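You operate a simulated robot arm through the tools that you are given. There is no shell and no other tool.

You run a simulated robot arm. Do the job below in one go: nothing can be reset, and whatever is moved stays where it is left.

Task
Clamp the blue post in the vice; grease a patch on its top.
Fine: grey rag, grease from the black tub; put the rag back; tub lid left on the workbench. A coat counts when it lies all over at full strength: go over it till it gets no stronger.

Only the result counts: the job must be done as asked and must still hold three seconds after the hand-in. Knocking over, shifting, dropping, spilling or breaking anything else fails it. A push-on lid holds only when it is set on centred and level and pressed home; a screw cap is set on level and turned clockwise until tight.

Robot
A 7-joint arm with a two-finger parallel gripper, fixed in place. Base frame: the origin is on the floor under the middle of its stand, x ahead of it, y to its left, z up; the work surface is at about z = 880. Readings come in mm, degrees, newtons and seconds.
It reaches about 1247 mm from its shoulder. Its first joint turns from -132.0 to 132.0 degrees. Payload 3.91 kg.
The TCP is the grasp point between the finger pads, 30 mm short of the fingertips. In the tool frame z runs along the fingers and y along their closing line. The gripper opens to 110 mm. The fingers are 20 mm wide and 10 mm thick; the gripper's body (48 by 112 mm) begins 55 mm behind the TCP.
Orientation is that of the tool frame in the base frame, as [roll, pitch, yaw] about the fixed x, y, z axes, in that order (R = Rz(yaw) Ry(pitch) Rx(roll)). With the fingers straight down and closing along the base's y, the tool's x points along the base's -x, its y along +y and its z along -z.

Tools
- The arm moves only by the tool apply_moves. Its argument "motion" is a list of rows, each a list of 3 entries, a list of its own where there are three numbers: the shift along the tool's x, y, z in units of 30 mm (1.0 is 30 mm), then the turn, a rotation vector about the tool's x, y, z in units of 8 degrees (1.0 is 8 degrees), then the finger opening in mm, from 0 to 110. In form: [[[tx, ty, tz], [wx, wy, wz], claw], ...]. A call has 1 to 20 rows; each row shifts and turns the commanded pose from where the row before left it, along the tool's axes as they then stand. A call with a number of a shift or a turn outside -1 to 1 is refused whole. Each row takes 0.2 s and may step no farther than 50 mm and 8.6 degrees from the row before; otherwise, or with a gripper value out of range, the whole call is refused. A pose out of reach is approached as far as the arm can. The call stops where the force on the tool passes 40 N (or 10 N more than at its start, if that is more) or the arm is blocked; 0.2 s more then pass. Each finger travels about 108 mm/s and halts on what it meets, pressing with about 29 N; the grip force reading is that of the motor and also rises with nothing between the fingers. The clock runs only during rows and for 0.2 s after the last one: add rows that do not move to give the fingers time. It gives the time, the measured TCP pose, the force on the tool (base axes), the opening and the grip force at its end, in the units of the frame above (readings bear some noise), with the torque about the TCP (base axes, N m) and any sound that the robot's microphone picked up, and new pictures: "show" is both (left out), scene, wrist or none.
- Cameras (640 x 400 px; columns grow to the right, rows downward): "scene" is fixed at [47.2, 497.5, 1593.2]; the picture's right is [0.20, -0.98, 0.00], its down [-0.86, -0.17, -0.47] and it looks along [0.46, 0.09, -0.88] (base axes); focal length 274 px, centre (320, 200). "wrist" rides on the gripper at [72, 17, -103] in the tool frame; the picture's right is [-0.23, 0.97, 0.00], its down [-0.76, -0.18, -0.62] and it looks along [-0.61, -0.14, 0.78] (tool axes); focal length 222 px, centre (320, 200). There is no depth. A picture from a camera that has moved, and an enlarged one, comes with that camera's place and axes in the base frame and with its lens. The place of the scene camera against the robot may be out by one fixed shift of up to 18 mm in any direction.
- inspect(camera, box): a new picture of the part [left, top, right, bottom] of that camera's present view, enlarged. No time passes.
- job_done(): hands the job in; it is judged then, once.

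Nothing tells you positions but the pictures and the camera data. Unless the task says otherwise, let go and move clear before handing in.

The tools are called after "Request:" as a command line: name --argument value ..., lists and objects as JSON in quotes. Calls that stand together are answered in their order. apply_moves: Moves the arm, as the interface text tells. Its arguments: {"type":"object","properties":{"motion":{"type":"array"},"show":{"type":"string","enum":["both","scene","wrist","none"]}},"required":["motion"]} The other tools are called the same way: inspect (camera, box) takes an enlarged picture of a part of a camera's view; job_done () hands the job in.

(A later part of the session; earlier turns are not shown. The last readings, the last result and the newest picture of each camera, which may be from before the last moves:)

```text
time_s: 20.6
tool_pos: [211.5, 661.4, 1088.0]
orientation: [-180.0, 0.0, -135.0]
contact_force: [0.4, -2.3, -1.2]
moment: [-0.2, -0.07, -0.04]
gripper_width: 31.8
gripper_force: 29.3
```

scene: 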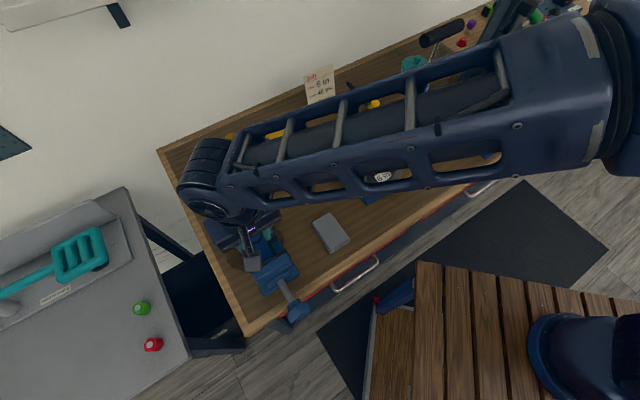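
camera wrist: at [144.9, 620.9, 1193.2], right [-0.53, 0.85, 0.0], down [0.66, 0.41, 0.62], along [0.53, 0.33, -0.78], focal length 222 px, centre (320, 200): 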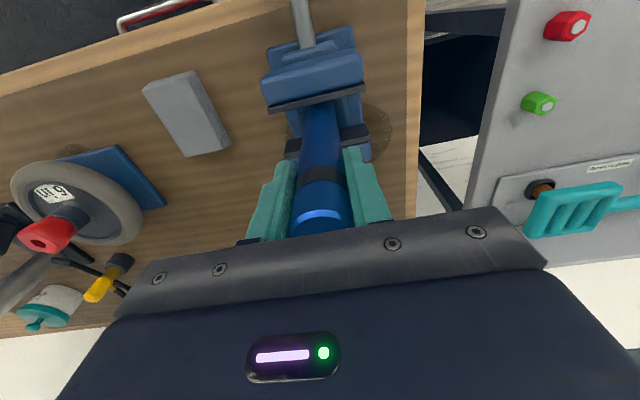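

Request:
apply_moves --motion '[[[0, 0, 0], [0, 0, 0], 34], [[0, 0, 0], [0, 0, 0], 40], [[0, 0, 0], [0, 0, 0], 50], [[0, 0, 0], [0, 0, 0], 60], [[0, 0, 0], [0, 0, 0], 60]]'

Request:
inspect --camera "wrist" --box '[240, 80, 432, 200]'

```text
time_s: 21.8
tool_pos: [210.4, 660.5, 1087.9]
orientation: [179.9, 0.0, -135.0]
contact_force: [1.2, 0.0, 0.0]
moment: [0.0, 0.0, 0.0]
gripper_width: 59.8
gripper_force: 0.1
camera wrist: at [146.8, 622.0, 1190.6], right [-0.53, 0.85, 0.0], down [0.66, 0.41, 0.62], along [0.53, 0.33, -0.78], focal length 222 px, centre (320, 200)
```

scene: 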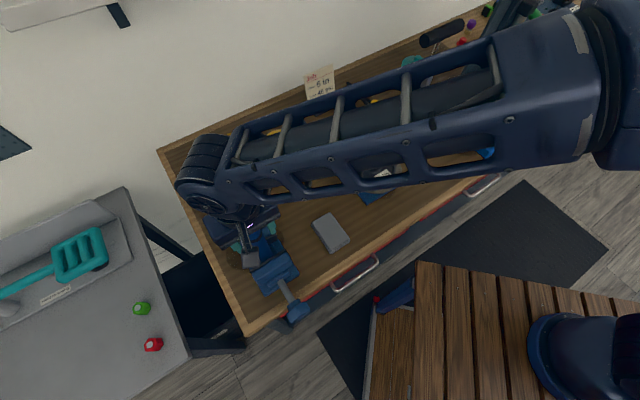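
wrist: 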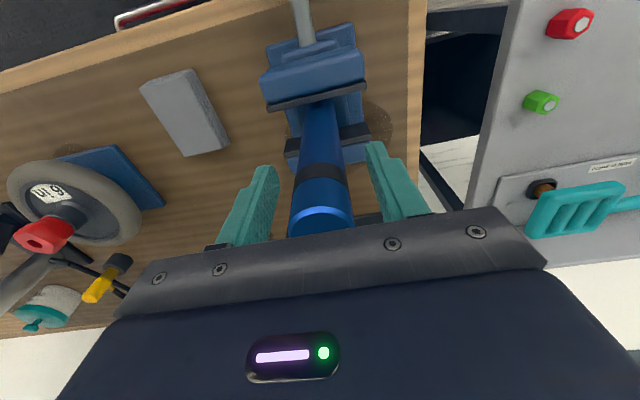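

```text
3.33 times, centred on (336, 140) of wrist
camera zoom: at [146.8, 622.0, 1190.6], right [-0.53, 0.85, 0.0], down [0.66, 0.41, 0.62], along [0.53, 0.33, -0.78], focal length 740 px, centre (267, 400)
```

zoom: 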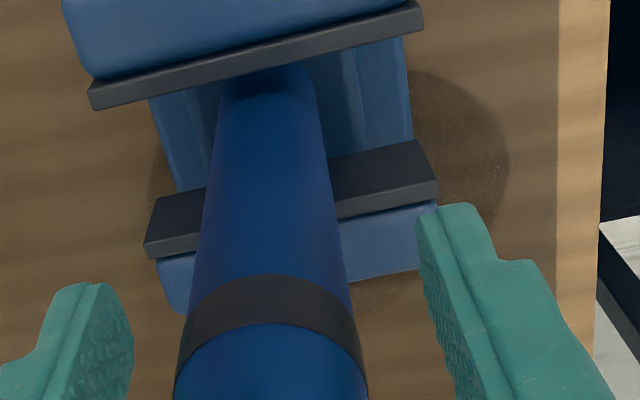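

The post stands on its own against the fixed jaw. I'll raise clear of it and move above the vice knob to look at it closely.

Request:
apply_moves --motion '[[[0, 0, -0.5], [0, 0, 0], 80], [[0, 0, -1], [0, 0, 0], 80], [[0, 0, -1], [0, 0, 0], 80], [[0, 0, -1], [0, 0, 0], 80], [[0, 0, -0.5], [0, 0, 0], 80], [[0.9, 0.02, 0], [0, 0, 0], 80], [[0.9, 0.02, 0], [0, 0, 0], 80], [[0.9, 0.02, 0], [0, 0, 0], 80], [[0.9, 0.02, 0], [0, 0, 0], 80], [[0.9, 0.02, 0.5], [0, 0, 0], 80], [[0.9, 0.02, 0.9], [0, 0, 0], 80], [[0.9, 0.02, 0.9], [0, 0, 0], 80], [[0, 0, 0], [0, 0, 0], 80]]'

```text
time_s: 24.6
tool_pos: [71.9, 530.2, 1138.2]
orientation: [180.0, 0.0, -135.0]
contact_force: [0.1, -0.1, 0.5]
moment: [-0.03, 0.0, -0.01]
gripper_width: 80.2
gripper_force: 0.2
camera wrist: at [8.2, 491.8, 1242.5], right [-0.53, 0.85, 0.0], down [0.66, 0.41, 0.62], along [0.53, 0.33, -0.78], focal length 222 px, centre (320, 200)
```

scene: 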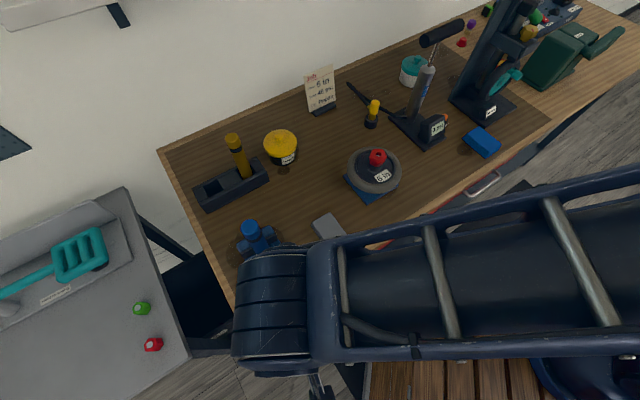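
wrist: 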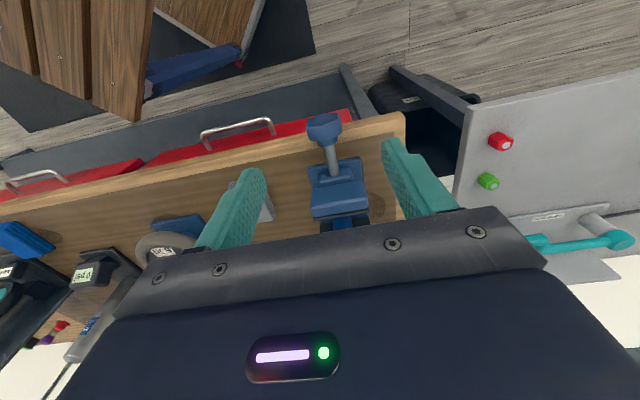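

Request:
inspect --camera "wrist" --box '[272, 95, 384, 165]'

Request:
inspect --camera "wrist" --box '[200, 80, 424, 240]'

Request:
inspect --camera "scene" --box '[200, 190, 320, 265]'

```text
5.71 times, centred on (328, 130) of wrist
camera zoom: at [8.2, 491.8, 1242.5], right [-0.53, 0.85, 0.0], down [0.66, 0.41, 0.62], along [0.53, 0.33, -0.78], focal length 1269 px, centre (274, 600)
```

zoom: 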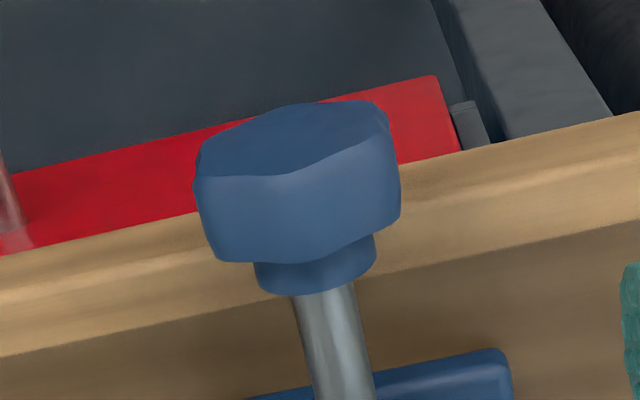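

```text
2.50 times, centred on (312, 160) of wrist
camera zoom: at [8.2, 491.8, 1242.5], right [-0.53, 0.85, 0.0], down [0.66, 0.41, 0.62], along [0.53, 0.33, -0.78], focal length 555 px, centre (340, 300)
```

zoom: 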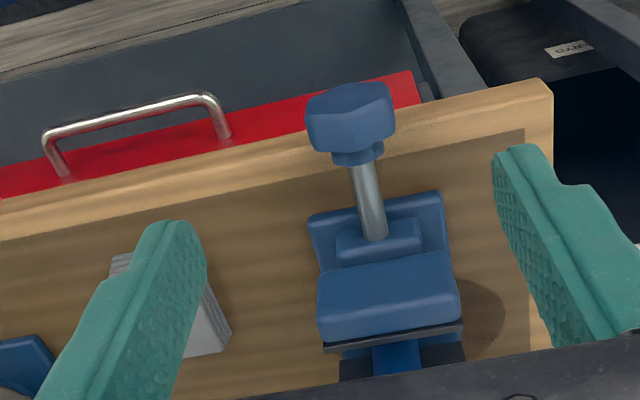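

```text
5.33 times, centred on (260, 228) of scene
camera zoom: at [47.2, 497.5, 1593.2], right [0.2, -0.98, 0.0], down [-0.86, -0.17, -0.47], along [0.46, 0.09, -0.88], focal length 1460 px, centre (640, 53)
```

zoom: 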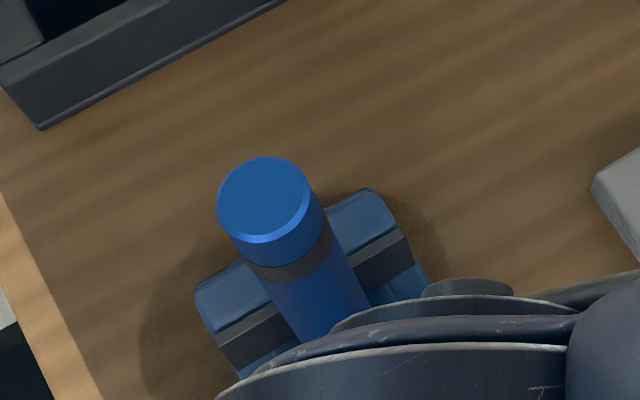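

The knob head looks like a rounded hexagon about 50 mm wide, centred near (104, 559, 923) and hanging just outside the bench edge. I'll come down over it with the fingers open to about z 985 and check the alignment.

Request:
apply_moves --motion '[[[-0.7, -0.045, 0.8], [0, 0, 0], 80], [[-0.7, -0.045, 0.8], [0, 0, 0], 80], [[0, 0, 0.93], [0, 0, 0], 80], [[0, 0, 0.93], [0, 0, 0], 80], [[0, 0, 0.93], [0, 0, 0], 80], [[0, 0, 0.7], [0, 0, 0], 80], [[0, 0, 0], [0, 0, 0], 80]]'

Request:
inspect --camera "wrist" --box '[220, 90, 412, 210]'

```text
time_s: 26.2
tool_pos: [105.5, 559.3, 985.2]
orientation: [-180.0, -0.1, -135.0]
contact_force: [0.6, 0.1, 0.4]
moment: [0.0, 0.02, 0.02]
gripper_width: 80.0
gripper_force: 0.1
camera wrist: at [41.7, 519.3, 1088.4], right [-0.53, 0.85, 0.0], down [0.66, 0.41, 0.62], along [0.53, 0.33, -0.78], focal length 222 px, centre (320, 200)
```

scene: 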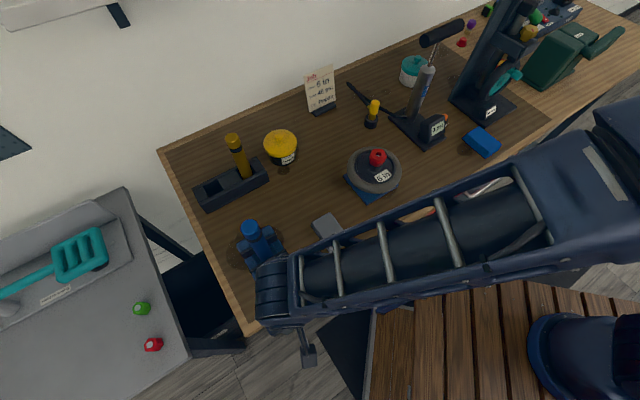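
wrist: 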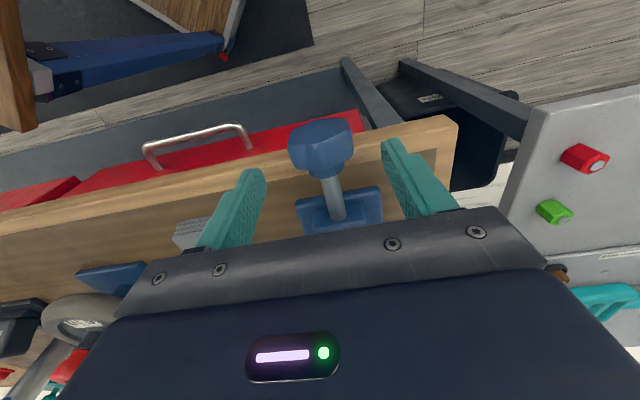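

```text
3.33 times, centred on (316, 150) of wrist
camera zoom: at [41.7, 519.3, 1088.4], right [-0.53, 0.85, 0.0], down [0.66, 0.41, 0.62], along [0.53, 0.33, -0.78], focal length 740 px, centre (333, 367)
```

zoom: 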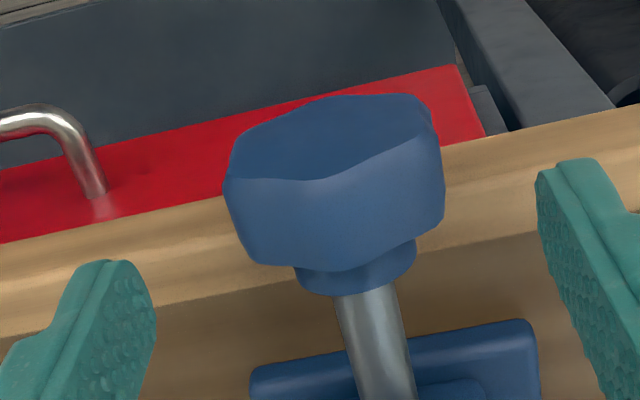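

Request:
apply_moves --motion '[[[0.08, 0, 0.7], [0, 0, 0], 80], [[0, 0, 0.7], [0, 0, 0], 80], [[0, 0, 0.65], [0, 0, 0], 80], [[0, 0, 0], [0, 0, 0], 80]]'

Request:
inspect --camera "wrist" --box '[220, 110, 412, 230]'

Request:
inspect --camera "scene" --box '[220, 200, 380, 360]'

```text
time_s: 27.2
tool_pos: [104.4, 556.7, 923.4]
orientation: [-179.9, 0.0, -135.0]
contact_force: [0.4, -0.1, -0.6]
moment: [-0.03, 0.03, 0.0]
gripper_width: 79.7
gripper_force: 0.0
camera wrist: at [40.9, 516.8, 1027.4], right [-0.53, 0.85, 0.0], down [0.66, 0.41, 0.62], along [0.53, 0.33, -0.78], focal length 222 px, centre (320, 200)
```

scene: 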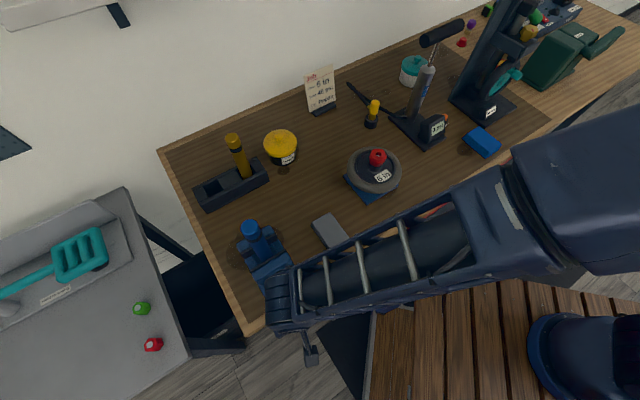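
wrist: 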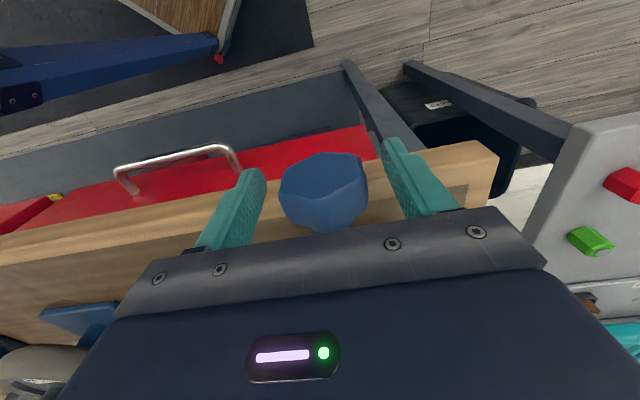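

```text
3.33 times, centred on (316, 170) of wrist
camera zoom: at [40.9, 516.8, 1027.4], right [-0.53, 0.85, 0.0], down [0.66, 0.41, 0.62], along [0.53, 0.33, -0.78], focal length 740 px, centre (333, 300)
```

zoom: 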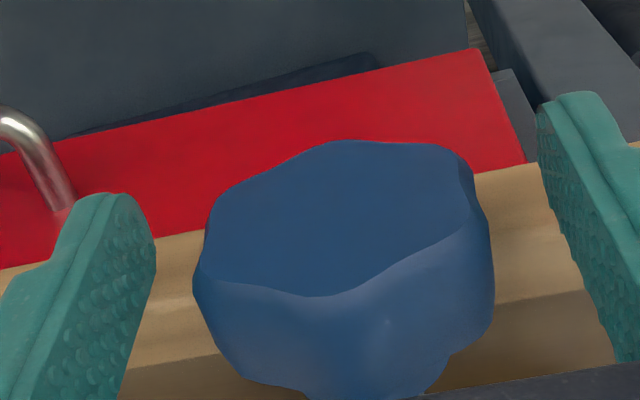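

```text
2.50 times, centred on (300, 280) of scene
camera zoom: at [47.2, 497.5, 1593.2], right [0.2, -0.98, 0.0], down [-0.86, -0.17, -0.47], along [0.46, 0.09, -0.88], focal length 685 px, centre (370, 0)
```

zoom: 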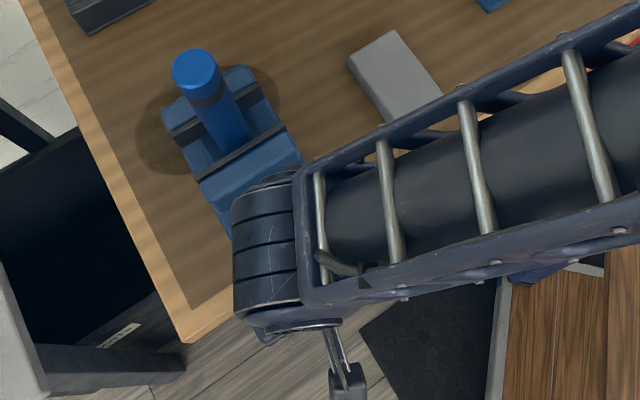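

The knob is a lobed star, centred between the open fingers. Tightening is clockwise seen from the knob end, which is a negative rotation about tool x. I'll tilt +40° first with the fingers open, then grip.

Request:
apply_moves --motion '[[[0, 0, 0], [1, 0, 0], 80], [[0, 0, 0], [1, 0, 0], 80], [[0, 0, 0], [1, 0, 0], 80], [[0, 0, 0], [1, 0, 0], 80], [[0, 0, 0], [1, 0, 0], 80], [[0, 0, 0], [0, 0, 0], 80]]'

Request:
inspect --camera "wrist" --box '[200, 90, 424, 230]'

```text
time_s: 28.6
tool_pos: [102.0, 557.7, 925.3]
orientation: [-139.9, 0.0, -135.0]
contact_force: [0.0, 0.1, -0.6]
moment: [0.04, -0.04, 0.01]
gripper_width: 79.9
gripper_force: 0.1
camera wrist: at [-4.9, 562.0, 992.5], right [-0.37, 0.69, -0.63], down [0.35, 0.73, 0.59], along [0.86, 0.0, -0.51], focal length 222 px, centre (320, 200)
```

scene: 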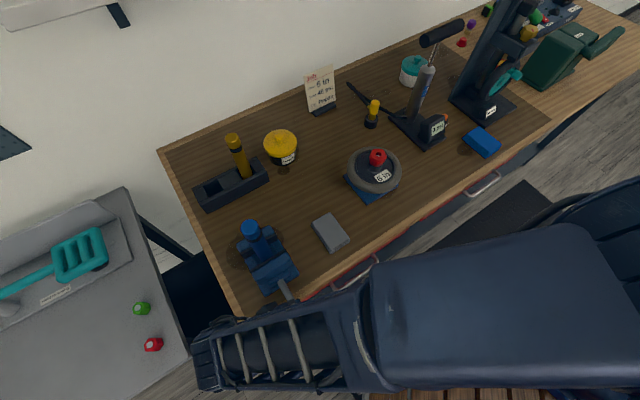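
wrist: 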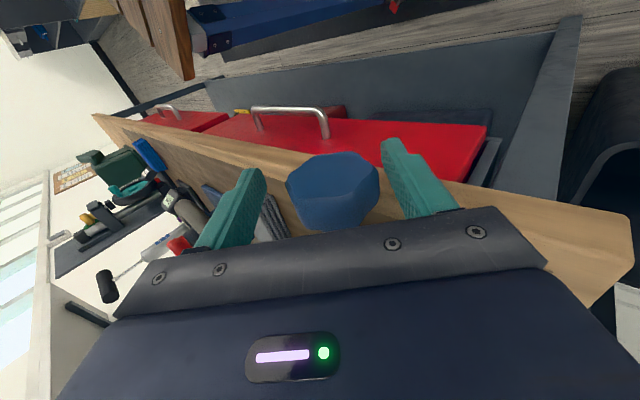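

```text
2.86 times, centred on (312, 160) of wrist
camera zoom: at [-4.9, 562.0, 992.5], right [-0.37, 0.69, -0.63], down [0.35, 0.73, 0.59], along [0.86, 0.0, -0.51], focal length 635 px, centre (343, 314)
```

zoom: 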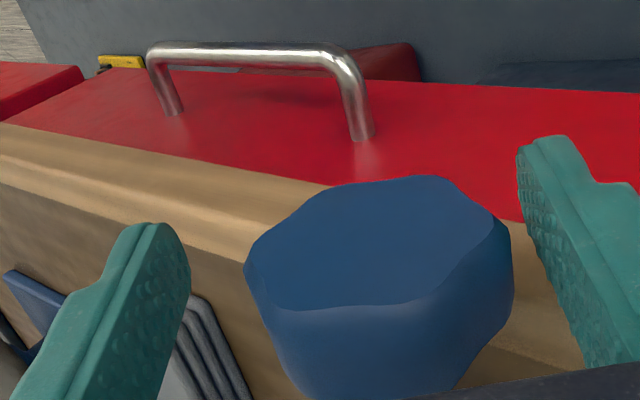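

The second view puts the knob axis at about z 911, lower than I assumed, with the end face near (103, 556). I'll re-centre so that the knob sits 10 mm ahead of the TCP.

Request:
apply_moves --motion '[[[-0.21, 0.248, 0.08], [0, 0, 0], 80], [[0, 0, 0], [0, 0, 0], 80]]' --show "wrist"

Request:
inspect --camera "wrist" --box '[200, 90, 424, 230]'

```text
time_s: 29.2
tool_pos: [102.8, 563.8, 917.5]
orientation: [-140.1, 0.0, -134.9]
contact_force: [-0.4, -0.3, 0.3]
moment: [-0.02, 0.0, -0.01]
gripper_width: 80.0
gripper_force: 0.1
camera wrist: at [-3.6, 568.9, 985.6], right [-0.37, 0.69, -0.63], down [0.35, 0.73, 0.59], along [0.86, 0.0, -0.51], focal length 222 px, centre (320, 200)
```

wrist: 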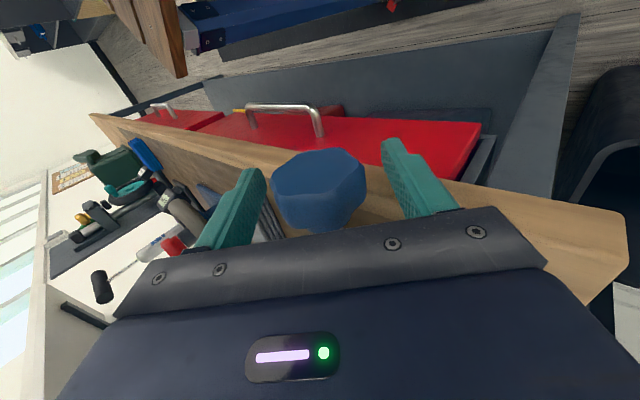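

```text
2.86 times, centred on (312, 160) of wrist
camera zoom: at [-3.6, 568.9, 985.6], right [-0.37, 0.69, -0.63], down [0.35, 0.73, 0.59], along [0.86, 0.0, -0.51], focal length 635 px, centre (343, 314)
```

zoom: 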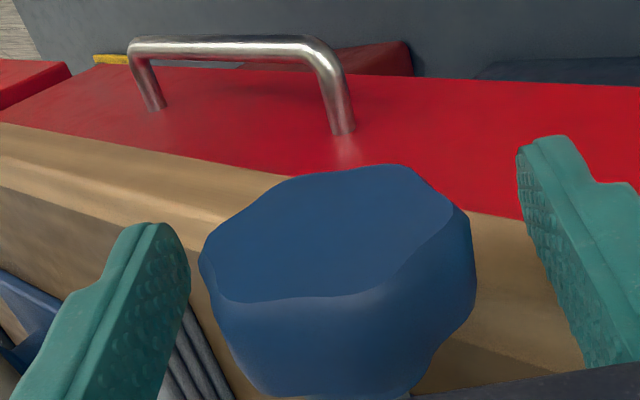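

Request:
apply_moves --motion '[[[0, 0, 0], [0, 0, 0], 65], [[0, 0, 0], [0, 0, 0], 50], [[0, 0, 0], [0, 0, 0], 35], [[0, 0, 0], [0, 0, 0], 35]]' --show "wrist"

Request:
inspect --camera "wrist" --box '[200, 90, 424, 230]'

```text
time_s: 30.2
tool_pos: [105.6, 563.7, 918.0]
orientation: [-140.1, 0.0, -135.0]
contact_force: [13.3, -18.8, 24.2]
moment: [-0.9, 0.64, 0.1]
gripper_width: 53.4
gripper_force: 44.7
camera wrist: at [-2.7, 568.2, 986.4], right [-0.37, 0.69, -0.63], down [0.35, 0.73, 0.59], along [0.86, 0.0, -0.51], focal length 222 px, centre (320, 200)
```

wrist: 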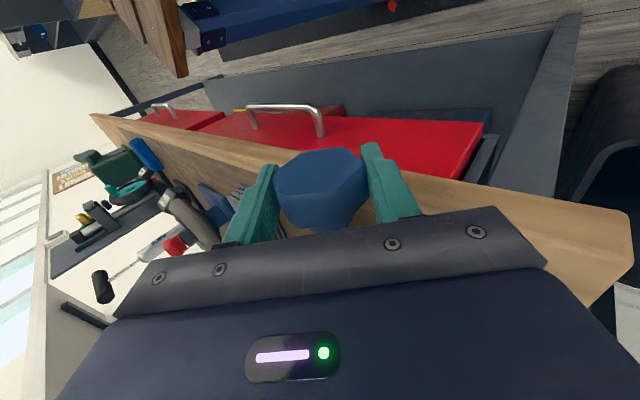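

```text
2.86 times, centred on (312, 160) of wrist
camera zoom: at [-2.7, 568.2, 986.4], right [-0.37, 0.69, -0.63], down [0.35, 0.73, 0.59], along [0.86, 0.0, -0.51], focal length 635 px, centre (343, 314)
```

zoom: 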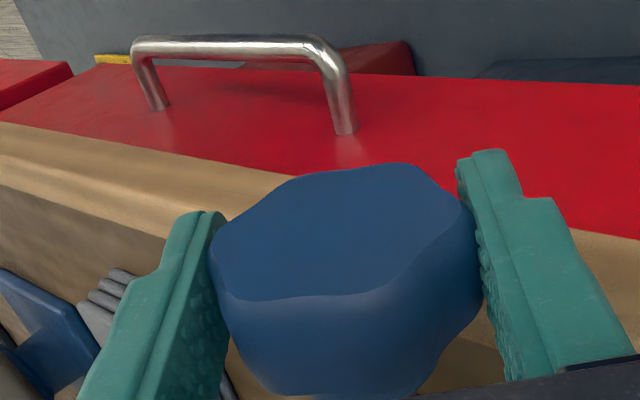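

Gripped at 53.4 mm, but the hand is pushed about 33 N along −y, so it's slightly off-centre. I'll let it relax sideways.

Request:
apply_moves --motion '[[[0, -0.05, 0], [0, 0, 0], 35], [[0, 0, 0], [0, 0, 0], 35]]' --show "none"

```text
time_s: 30.8
tool_pos: [105.4, 563.3, 918.1]
orientation: [-140.2, 0.0, -135.0]
contact_force: [7.7, -3.8, 15.2]
moment: [-0.65, 0.53, -0.16]
gripper_width: 53.4
gripper_force: 44.7
```

Request:
apply_moves --motion '[[[0, -0.05, 0], [0, 0, 0], 35], [[0, 0, 0], [0, 0, 0], 35]]' --show "none"

```text
time_s: 31.4
tool_pos: [104.6, 562.5, 917.1]
orientation: [-140.1, 0.0, -135.0]
contact_force: [-5.6, 8.6, -13.9]
moment: [1.31, -1.18, -0.35]
gripper_width: 53.3
gripper_force: 44.8
```

Request:
apply_moves --motion '[[[0, 0.025, 0], [0, 0, 0], 35], [[0, -0.0464, 0.0032], [-1, 0, 0], 35], [[0, -0.0464, 0.0032], [-1, 0, 0], 35], [[0, 0, 0], [0, 0, 0], 35]]'

Request:
inspect --camera "wrist" --box '[200, 90, 424, 230]'

Request:
inspect --camera "scene" --box '[220, 210, 316, 270]'

```text
time_s: 32.1
tool_pos: [105.4, 562.2, 918.3]
orientation: [-148.9, -0.1, -135.0]
contact_force: [-3.7, 5.9, -9.0]
moment: [0.35, -0.31, -1.07]
gripper_width: 53.6
gripper_force: 45.1
stopped in row 3: the force on the tool passed its limit at 46 N (the readings are from after the stop); the commanded pose is now the measured one
camera wrist: at [6.2, 559.4, 998.8], right [-0.43, 0.75, -0.5], down [0.42, 0.66, 0.62], along [0.8, 0.06, -0.6], focal length 222 px, centre (320, 200)
```

scene: 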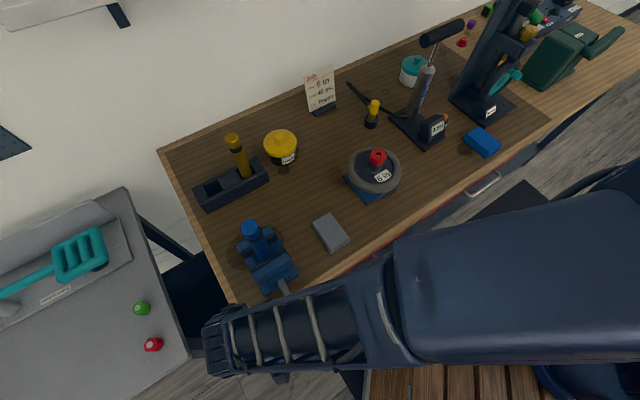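
wrist: 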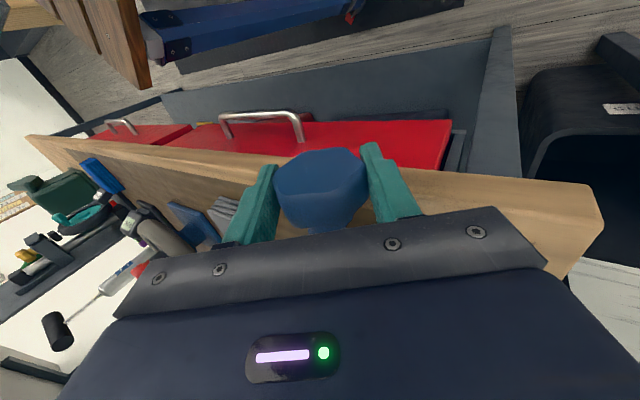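

```text
2.86 times, centred on (312, 160) of wrist
camera zoom: at [6.2, 559.4, 998.8], right [-0.43, 0.75, -0.5], down [0.42, 0.66, 0.62], along [0.8, 0.06, -0.6], focal length 635 px, centre (343, 314)
```

zoom: 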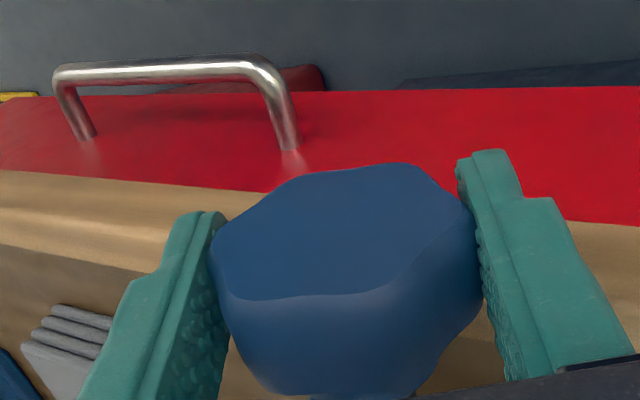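

```text
6.67 times, centred on (268, 240) of scene
camera zoom: at [47.2, 497.5, 1593.2], right [0.2, -0.98, 0.0], down [-0.86, -0.17, -0.47], along [0.46, 0.09, -0.88], focal length 1826 px, centre (667, -67)
```

zoom: 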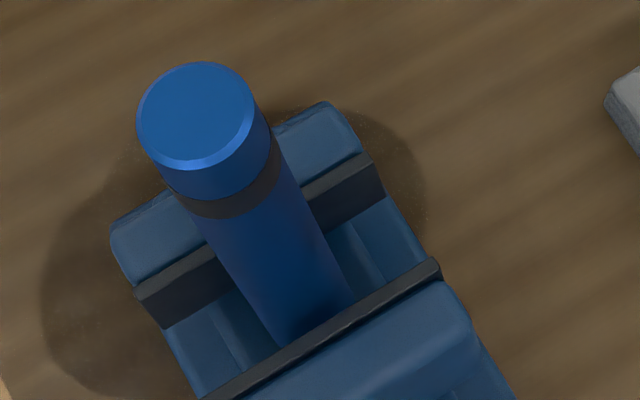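

The knob turns with the hand. I'll continue in smaller steps and watch the force direction so I can correct the pivot.

Request:
apply_moves --motion '[[[0, -0.018, 0.001], [-0.5, 0, 0], 35], [[0, -0.018, 0.001], [-0.5, 0, 0], 35]]' --show "none"

```text
time_s: 32.7
tool_pos: [106.7, 560.8, 920.0]
orientation: [-156.9, -0.1, -134.9]
contact_force: [0.5, 7.8, -6.0]
moment: [0.74, -0.67, -0.73]
gripper_width: 53.5
gripper_force: 45.3
```

Request:
apply_moves --motion '[[[0, -0.017, 0.001], [-0.5, 0, 0], 35], [[0, -0.017, 0.001], [-0.5, 0, 0], 35], [[0, -0.017, 0.001], [-0.5, 0, 0], 35], [[0, -0.017, 0.001], [-0.5, 0, 0], 35]]' --show "none"

```text
time_s: 33.7
tool_pos: [107.9, 560.4, 919.9]
orientation: [-173.1, -0.1, -134.9]
contact_force: [-10.7, 19.2, -8.0]
moment: [-0.32, 0.45, -0.89]
gripper_width: 53.5
gripper_force: 45.2
```

Request:
apply_moves --motion '[[[0, 0.04, 0], [0, 0, 0], 35], [[0, -0.012, 0.001], [-0.5, 0, 0], 35], [[0, -0.012, 0.001], [-0.5, 0, 0], 35], [[0, -0.012, 0.001], [-0.5, 0, 0], 35], [[0, -0.012, 0.001], [-0.5, 0, 0], 35], [[0, 0, 0], [0, 0, 0], 35]]'

Request:
inspect --camera "wrist" --box '[200, 90, 424, 230]'

Request:
inspect --camera "scene" --box '[220, 210, 316, 270]'

```text
time_s: 35.1
tool_pos: [108.6, 558.7, 919.3]
orientation: [171.1, -0.2, -135.0]
contact_force: [-3.6, 2.7, -9.4]
moment: [-0.33, 0.33, -0.89]
gripper_width: 53.4
gripper_force: 44.4
camera wrist: at [56.5, 509.3, 1024.7], right [-0.52, 0.84, 0.15], down [0.73, 0.35, 0.59], along [0.44, 0.41, -0.8], focal length 222 px, centre (320, 200)
```

scene: 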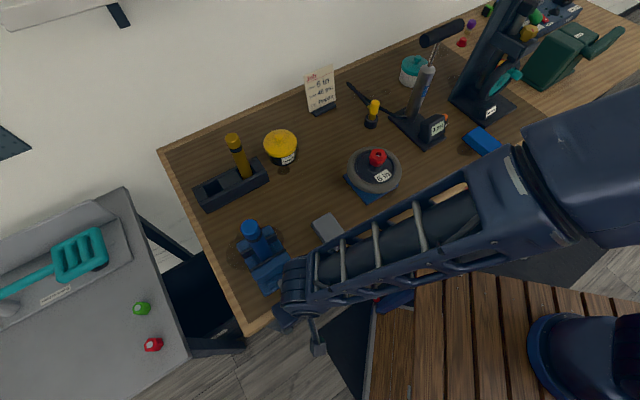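
wrist: 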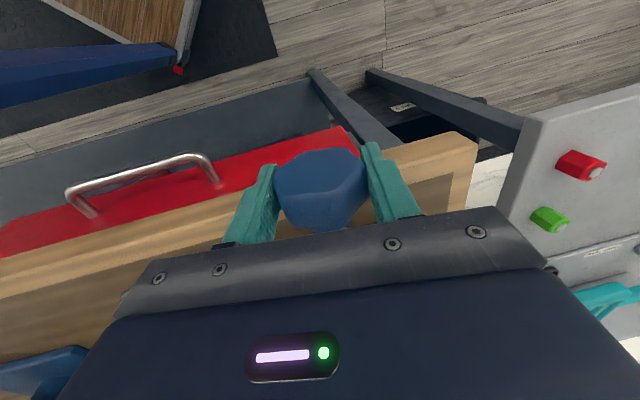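

```text
2.86 times, centred on (312, 160) of wrist
camera zoom: at [56.5, 509.3, 1024.7], right [-0.52, 0.84, 0.15], down [0.73, 0.35, 0.59], along [0.44, 0.41, -0.8], focal length 635 px, centre (343, 314)
```

zoom: 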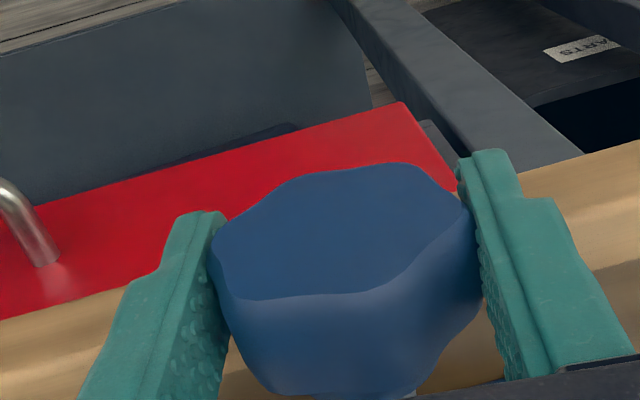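

```text
6.67 times, centred on (268, 240) of scene
camera zoom: at [47.2, 497.5, 1593.2], right [0.2, -0.98, 0.0], down [-0.86, -0.17, -0.47], along [0.46, 0.09, -0.88], focal length 1826 px, centre (667, -67)
```

zoom: 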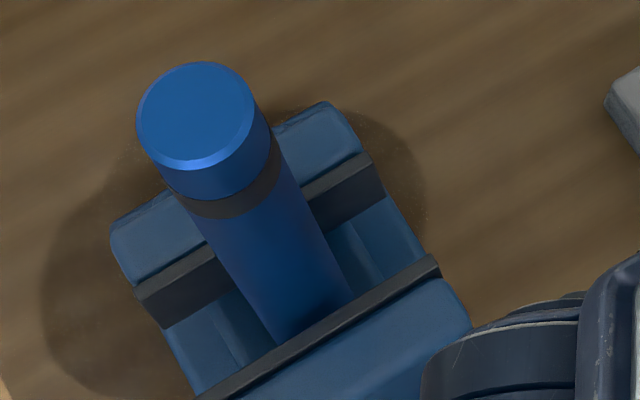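

It's working: the moving jaw has closed by about 1.5 mm in about 49° of turn, roughly 12 mm per revolution. I'll continue the stroke.

Request:
apply_moves --motion '[[[0, -0.01, 0.001], [-0.5, 0, 0], 35], [[0, -0.01, 0.001], [-0.5, 0, 0], 35], [[0, -0.01, 0.001], [-0.5, 0, 0], 35], [[0, -0.01, 0.001], [-0.5, 0, 0], 35], [[0, -0.01, 0.001], [-0.5, 0, 0], 35], [[0, 0, 0], [0, 0, 0], 35]]' --show "none"

```text
time_s: 36.5
tool_pos: [110.8, 558.0, 918.6]
orientation: [151.0, 0.0, -135.0]
contact_force: [7.6, -3.3, -3.2]
moment: [-0.04, 0.01, -0.53]
gripper_width: 53.2
gripper_force: 45.0
```

Request:
apply_moves --motion '[[[0, -0.01, 0.001], [-0.5, 0, 0], 35], [[0, -0.01, 0.001], [-0.5, 0, 0], 35], [[0, -0.01, 0.001], [-0.5, 0, 0], 35], [[0, -0.01, 0.001], [-0.5, 0, 0], 35], [[0, -0.01, 0.001], [-0.5, 0, 0], 35], [[0, 0, 0], [0, 0, 0], 35]]'

Request:
inspect --camera "wrist" --box '[200, 90, 424, 230]'

Request:
inspect --camera "scene" --box '[220, 210, 316, 270]'

```text
time_s: 37.9
tool_pos: [111.6, 557.1, 917.2]
orientation: [131.2, -0.3, -135.0]
contact_force: [21.6, -17.6, -16.4]
moment: [0.08, -0.33, 0.48]
gripper_width: 53.4
gripper_force: 44.7
camera wrist: at [106.7, 459.1, 998.7], right [-0.29, 0.62, 0.73], down [0.95, 0.12, 0.27], along [0.08, 0.78, -0.62], focal length 222 px, centre (320, 200)
```

scene: 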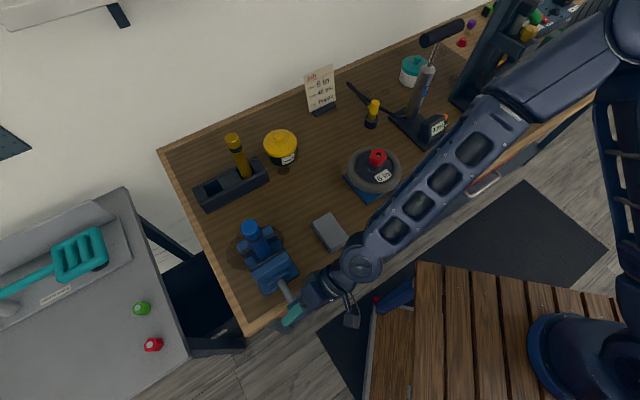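
wrist: 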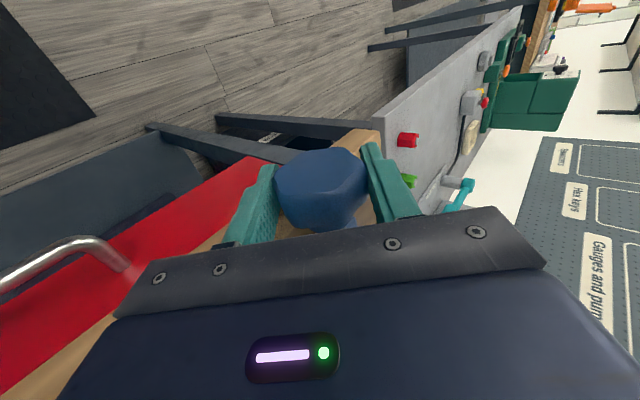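

```text
2.86 times, centred on (312, 160) of wrist
camera zoom: at [106.7, 459.1, 998.7], right [-0.29, 0.62, 0.73], down [0.95, 0.12, 0.27], along [0.08, 0.78, -0.62], focal length 635 px, centre (343, 314)
```

zoom: 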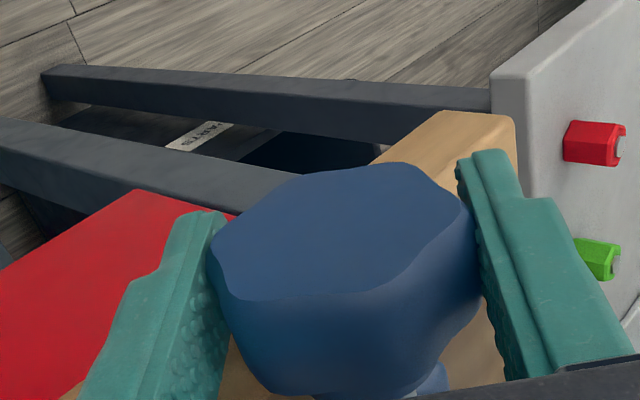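

```text
6.67 times, centred on (268, 240) of scene
camera zoom: at [47.2, 497.5, 1593.2], right [0.2, -0.98, 0.0], down [-0.86, -0.17, -0.47], along [0.46, 0.09, -0.88], focal length 1826 px, centre (667, -67)
```

zoom: 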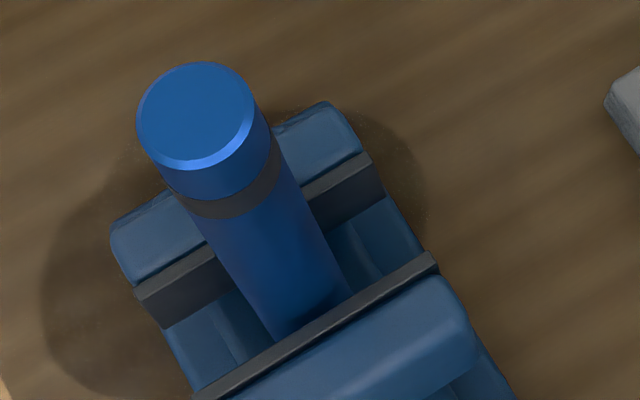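

The jaw keeps closing and the knob stays put axially. Now I'll ratchet: open, swing back about 88° around the knob, and re-grip.

Request:
apply_moves --motion '[[[0, -0.05, 0], [0, 0, 0], 60], [[0, 0, 0], [0, 0, 0], 76], [[0, 0, 0], [0, 0, 0], 76], [[0, 0.0297, 0.002], [1, 0, 0], 76], [[0, 0.0297, 0.002], [1, 0, 0], 76], [[0, 0.0297, 0.002], [1, 0, 0], 76], [[0, 0.0297, 0.002], [1, 0, 0], 76], [[0, 0.0297, 0.002], [1, 0, 0], 76], [[0, 0.0297, 0.002], [1, 0, 0], 76], [[0, 0.0297, 0.002], [1, 0, 0], 76], [[0, 0.0297, 0.002], [1, 0, 0], 76], [[0, 0.0297, 0.002], [1, 0, 0], 76], [[0, 0.0297, 0.002], [1, 0, 0], 76], [[0, 0.0297, 0.002], [1, 0, 0], 76], [[0, 0, 0], [0, 0, 0], 76]]' --show "wrist"

Request:
inspect --camera "wrist" --box '[200, 90, 424, 230]'

```text
time_s: 41.1
tool_pos: [104.4, 563.2, 918.9]
orientation: [-140.8, -0.1, -134.9]
contact_force: [-0.2, -0.5, -0.1]
moment: [0.02, 0.01, 0.0]
gripper_width: 75.9
gripper_force: 0.1
camera wrist: at [-2.4, 568.1, 987.9], right [-0.37, 0.69, -0.62], down [0.36, 0.72, 0.59], along [0.86, 0.0, -0.52], focal length 222 px, centre (320, 200)
```

wrist: 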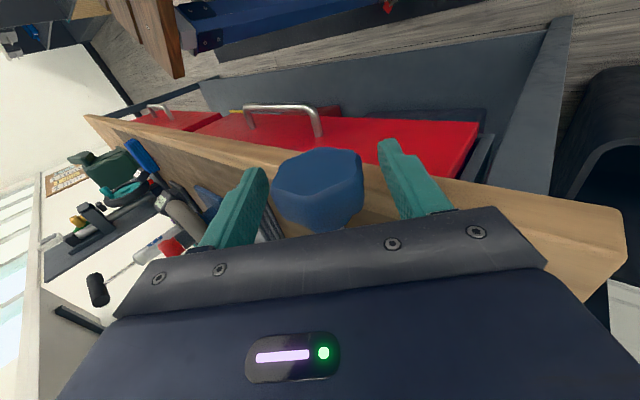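

```text
2.86 times, centred on (312, 160) of wrist
camera zoom: at [-2.4, 568.1, 987.9], right [-0.37, 0.69, -0.62], down [0.36, 0.72, 0.59], along [0.86, 0.0, -0.52], focal length 635 px, centre (343, 314)
```

zoom: 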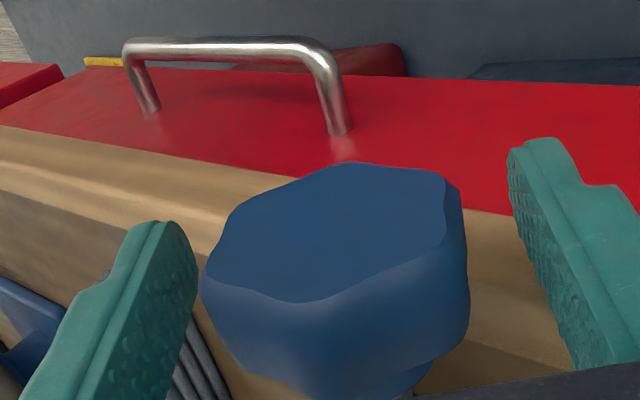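

Request:
apply_moves --motion '[[[0, -0.02, 0], [0, 0, 0], 62], [[0, 0, 0], [0, 0, 0], 50], [[0, 0, 0], [0, 0, 0], 35], [[0, 0, 0], [0, 0, 0], 35]]' --show "wrist"

Request:
inspect --camera "wrist" --box '[200, 90, 424, 230]'

```text
time_s: 42.1
tool_pos: [105.2, 563.2, 918.6]
orientation: [-140.9, -0.1, -134.9]
contact_force: [2.6, -1.8, 3.6]
moment: [0.36, -0.37, 0.06]
gripper_width: 53.3
gripper_force: 44.4
camera wrist: at [-2.0, 567.5, 988.4], right [-0.38, 0.69, -0.61], down [0.36, 0.72, 0.59], along [0.86, 0.0, -0.52], focal length 222 px, centre (320, 200)
```

wrist: 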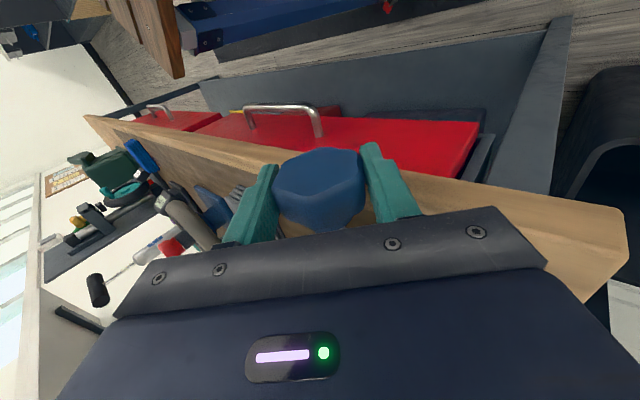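

```text
2.86 times, centred on (312, 160) of wrist
camera zoom: at [-2.0, 567.5, 988.4], right [-0.38, 0.69, -0.61], down [0.36, 0.72, 0.59], along [0.86, 0.0, -0.52], focal length 635 px, centre (343, 314)
```

zoom: 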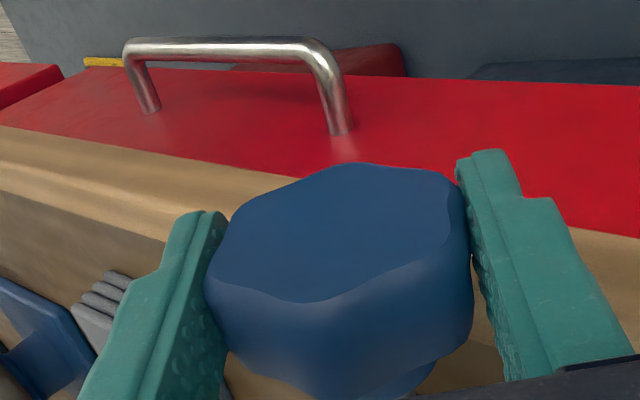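

The grip is centred, again at 53.3 mm. Starting the second tightening stroke.

Request:
apply_moves --motion '[[[0, -0.0149, 0.0005], [-0.5, 0, 0], 35], [[0, -0.0149, 0.0005], [-0.5, 0, 0], 35], [[0, -0.0149, 0.0005], [-0.5, 0, 0], 35], [[0, -0.0149, 0.0005], [-0.5, 0, 0], 35], [[0, -0.0149, 0.0005], [-0.5, 0, 0], 35], [[0, -0.0149, 0.0005], [-0.5, 0, 0], 35], [[0, -0.0149, 0.0005], [-0.5, 0, 0], 35], [[0, -0.0149, 0.0005], [-0.5, 0, 0], 35], [[0, -0.0149, 0.0005], [-0.5, 0, 0], 35], [[0, -0.0149, 0.0005], [-0.5, 0, 0], 35], [[0, -0.0149, 0.0005], [-0.5, 0, 0], 35], [[0, 0, 0], [0, 0, 0], 35]]' --show "none"

```text
time_s: 44.7
tool_pos: [108.1, 559.8, 919.7]
orientation: [175.2, -0.1, -135.0]
contact_force: [18.6, -11.0, 12.3]
moment: [-0.67, 0.57, 0.17]
gripper_width: 52.5
gripper_force: 44.7
```

Request:
apply_moves --motion '[[[0, -0.03, -0.02], [0, 0, 0], 35], [[0, -0.0149, 0.0005], [-0.5, 0, 0], 35], [[0, -0.0149, 0.0005], [-0.5, 0, 0], 35], [[0, -0.0149, 0.0005], [-0.5, 0, 0], 35], [[0, -0.0149, 0.0005], [-0.5, 0, 0], 35], [[0, -0.0149, 0.0005], [-0.5, 0, 0], 35], [[0, -0.0149, 0.0005], [-0.5, 0, 0], 35], [[0, -0.0149, 0.0005], [-0.5, 0, 0], 35], [[0, -0.0149, 0.0005], [-0.5, 0, 0], 35], [[0, -0.0149, 0.0005], [-0.5, 0, 0], 35], [[0, -0.0149, 0.0005], [-0.5, 0, 0], 35], [[0, -0.0149, 0.0005], [-0.5, 0, 0], 35], [[0, 0, 0], [0, 0, 0], 35]]'

Request:
inspect --camera "wrist" --box '[200, 90, 424, 230]'

Request:
inspect --camera "scene" --box '[220, 210, 316, 270]'

```text
time_s: 47.5
tool_pos: [110.9, 556.8, 918.3]
orientation: [131.2, -0.2, -134.9]
contact_force: [8.0, -1.0, -22.9]
moment: [-0.42, 0.22, 1.22]
gripper_width: 52.8
gripper_force: 44.7
camera wrist: at [106.9, 458.8, 998.8], right [-0.29, 0.61, 0.73], down [0.95, 0.13, 0.27], along [0.08, 0.78, -0.62], focal length 222 px, centre (320, 200)
```

scene: 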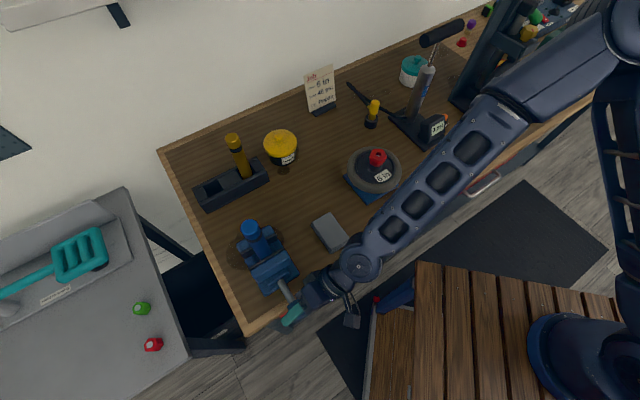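
wrist: 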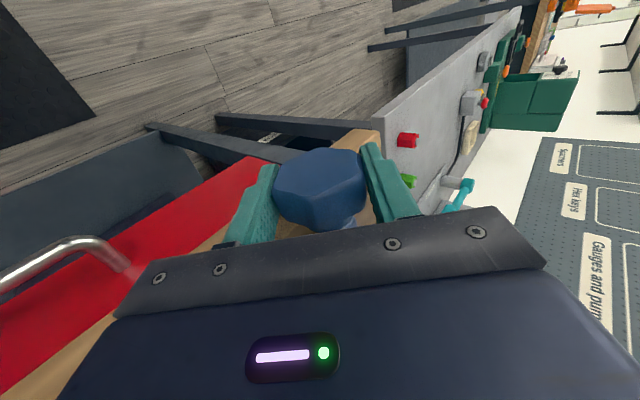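

```text
2.86 times, centred on (312, 160) of wrist
camera zoom: at [106.9, 458.8, 998.8], right [-0.29, 0.61, 0.73], down [0.95, 0.13, 0.27], along [0.08, 0.78, -0.62], focal length 635 px, centre (343, 314)
```

zoom: 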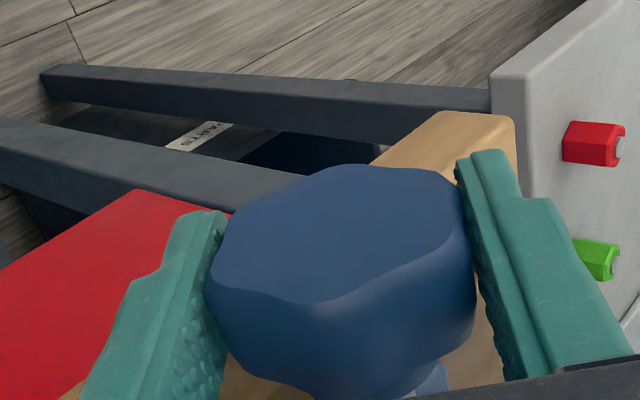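

```text
6.67 times, centred on (268, 240) of scene
camera zoom: at [47.2, 497.5, 1593.2], right [0.2, -0.98, 0.0], down [-0.86, -0.17, -0.47], along [0.46, 0.09, -0.88], focal length 1826 px, centre (667, -67)
```

zoom: 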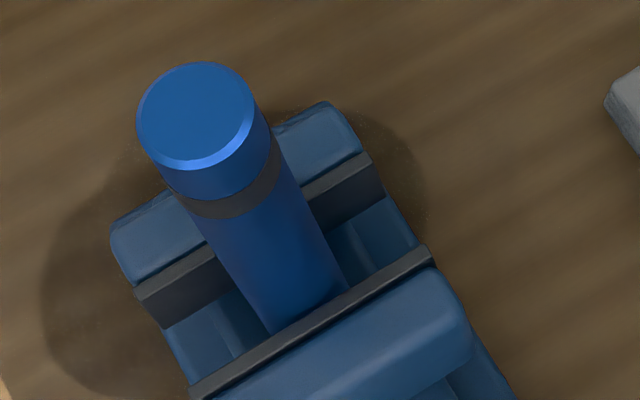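

The jaw has moved about 5.5 mm so far, with about 4 mm left. I'll ratchet back and do another stroke.

Request:
apply_moves --motion '[[[0, -0.03, 0], [0, 0, 0], 60], [[0, 0, 0], [0, 0, 0], 76], [[0, 0, 0], [0, 0, 0], 76], [[0, 0.0297, 0.002], [1, 0, 0], 76], [[0, 0.0297, 0.002], [1, 0, 0], 76], [[0, 0.0297, 0.002], [1, 0, 0], 76], [[0, 0.0297, 0.002], [1, 0, 0], 76], [[0, 0.0297, 0.002], [1, 0, 0], 76], [[0, 0.0297, 0.002], [1, 0, 0], 76], [[0, 0.0297, 0.002], [1, 0, 0], 76], [[0, 0.0297, 0.002], [1, 0, 0], 76], [[0, 0.0297, 0.002], [1, 0, 0], 76], [[0, 0.0297, 0.002], [1, 0, 0], 76], [[0, 0.0297, 0.002], [1, 0, 0], 76], [[0, 0, 0], [0, 0, 0], 60], [[0, 0, 0], [0, 0, 0], 50], [[0, 0, 0], [0, 0, 0], 35], [[0, 0, 0], [0, 0, 0], 35]]' --show "wrist"

```text
time_s: 51.3
tool_pos: [105.0, 563.6, 918.7]
orientation: [-141.0, -0.1, -134.9]
contact_force: [0.6, 0.3, 1.4]
moment: [0.44, -0.45, -0.2]
gripper_width: 52.7
gripper_force: 44.9
camera wrist: at [-1.6, 567.4, 987.9], right [-0.38, 0.69, -0.61], down [0.36, 0.72, 0.59], along [0.86, 0.0, -0.52], focal length 222 px, centre (320, 200)
```

wrist: 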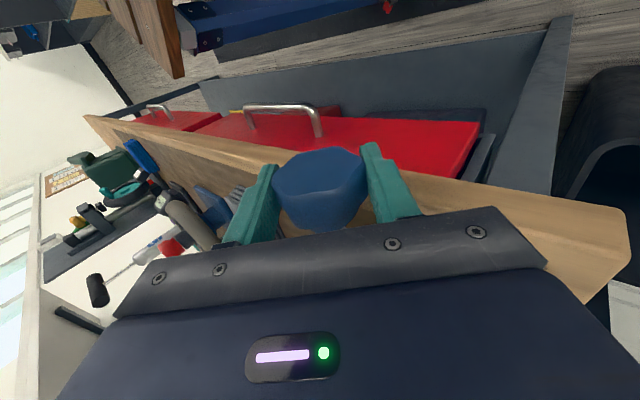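

Request:
apply_moves --motion '[[[0, -0.0149, 0.0005], [-0.5, 0, 0], 35], [[0, -0.0149, 0.0005], [-0.5, 0, 0], 35], [[0, -0.0149, 0.0005], [-0.5, 0, 0], 35], [[0, -0.0149, 0.0005], [-0.5, 0, 0], 35], [[0, -0.0149, 0.0005], [-0.5, 0, 0], 35], [[0, -0.0149, 0.0005], [-0.5, 0, 0], 35], [[0, -0.0149, 0.0005], [-0.5, 0, 0], 35], [[0, -0.0149, 0.0005], [-0.5, 0, 0], 35], [[0, -0.0149, 0.0005], [-0.5, 0, 0], 35], [[0, -0.0149, 0.0005], [-0.5, 0, 0], 35], [[0, -0.0149, 0.0005], [-0.5, 0, 0], 35], [[0, 0, 0], [0, 0, 0], 35]]' --show "scene"

Request:
inspect --camera "scene" --box '[220, 210, 316, 270]'

Request:
inspect --camera "wrist" --box '[200, 90, 424, 230]'

```text
time_s: 53.9
tool_pos: [107.7, 559.7, 919.9]
orientation: [175.2, -0.1, -134.9]
contact_force: [5.7, -5.7, -0.2]
moment: [-0.55, 0.51, -0.09]
gripper_width: 52.9
gripper_force: 45.2
```

scene: 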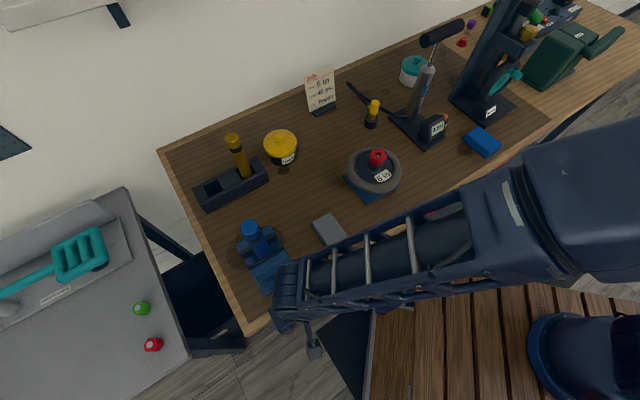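

```text
6.67 times, centred on (268, 240) of scene
camera zoom: at [47.2, 497.5, 1593.2], right [0.2, -0.98, 0.0], down [-0.86, -0.17, -0.47], along [0.46, 0.09, -0.88], focal length 1826 px, centre (667, -67)
```

zoom: 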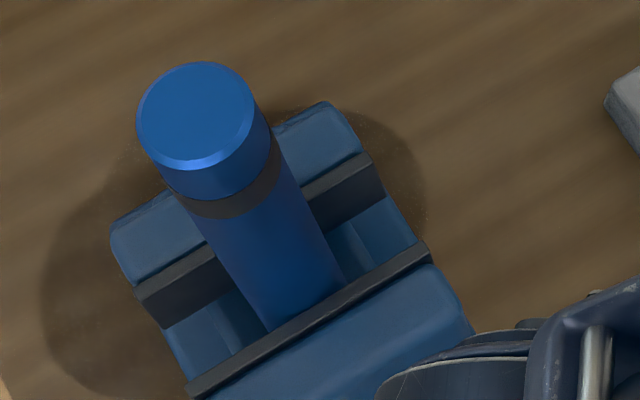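

```text
2.86 times, centred on (312, 160) of wrist
camera zoom: at [51.2, 514.9, 1024.3], right [-0.53, 0.85, 0.08], down [0.7, 0.38, 0.6], along [0.48, 0.38, -0.79], focal length 635 px, centre (343, 314)
```

zoom: 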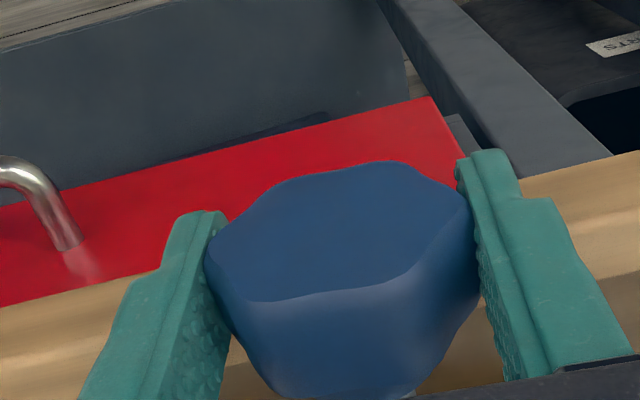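

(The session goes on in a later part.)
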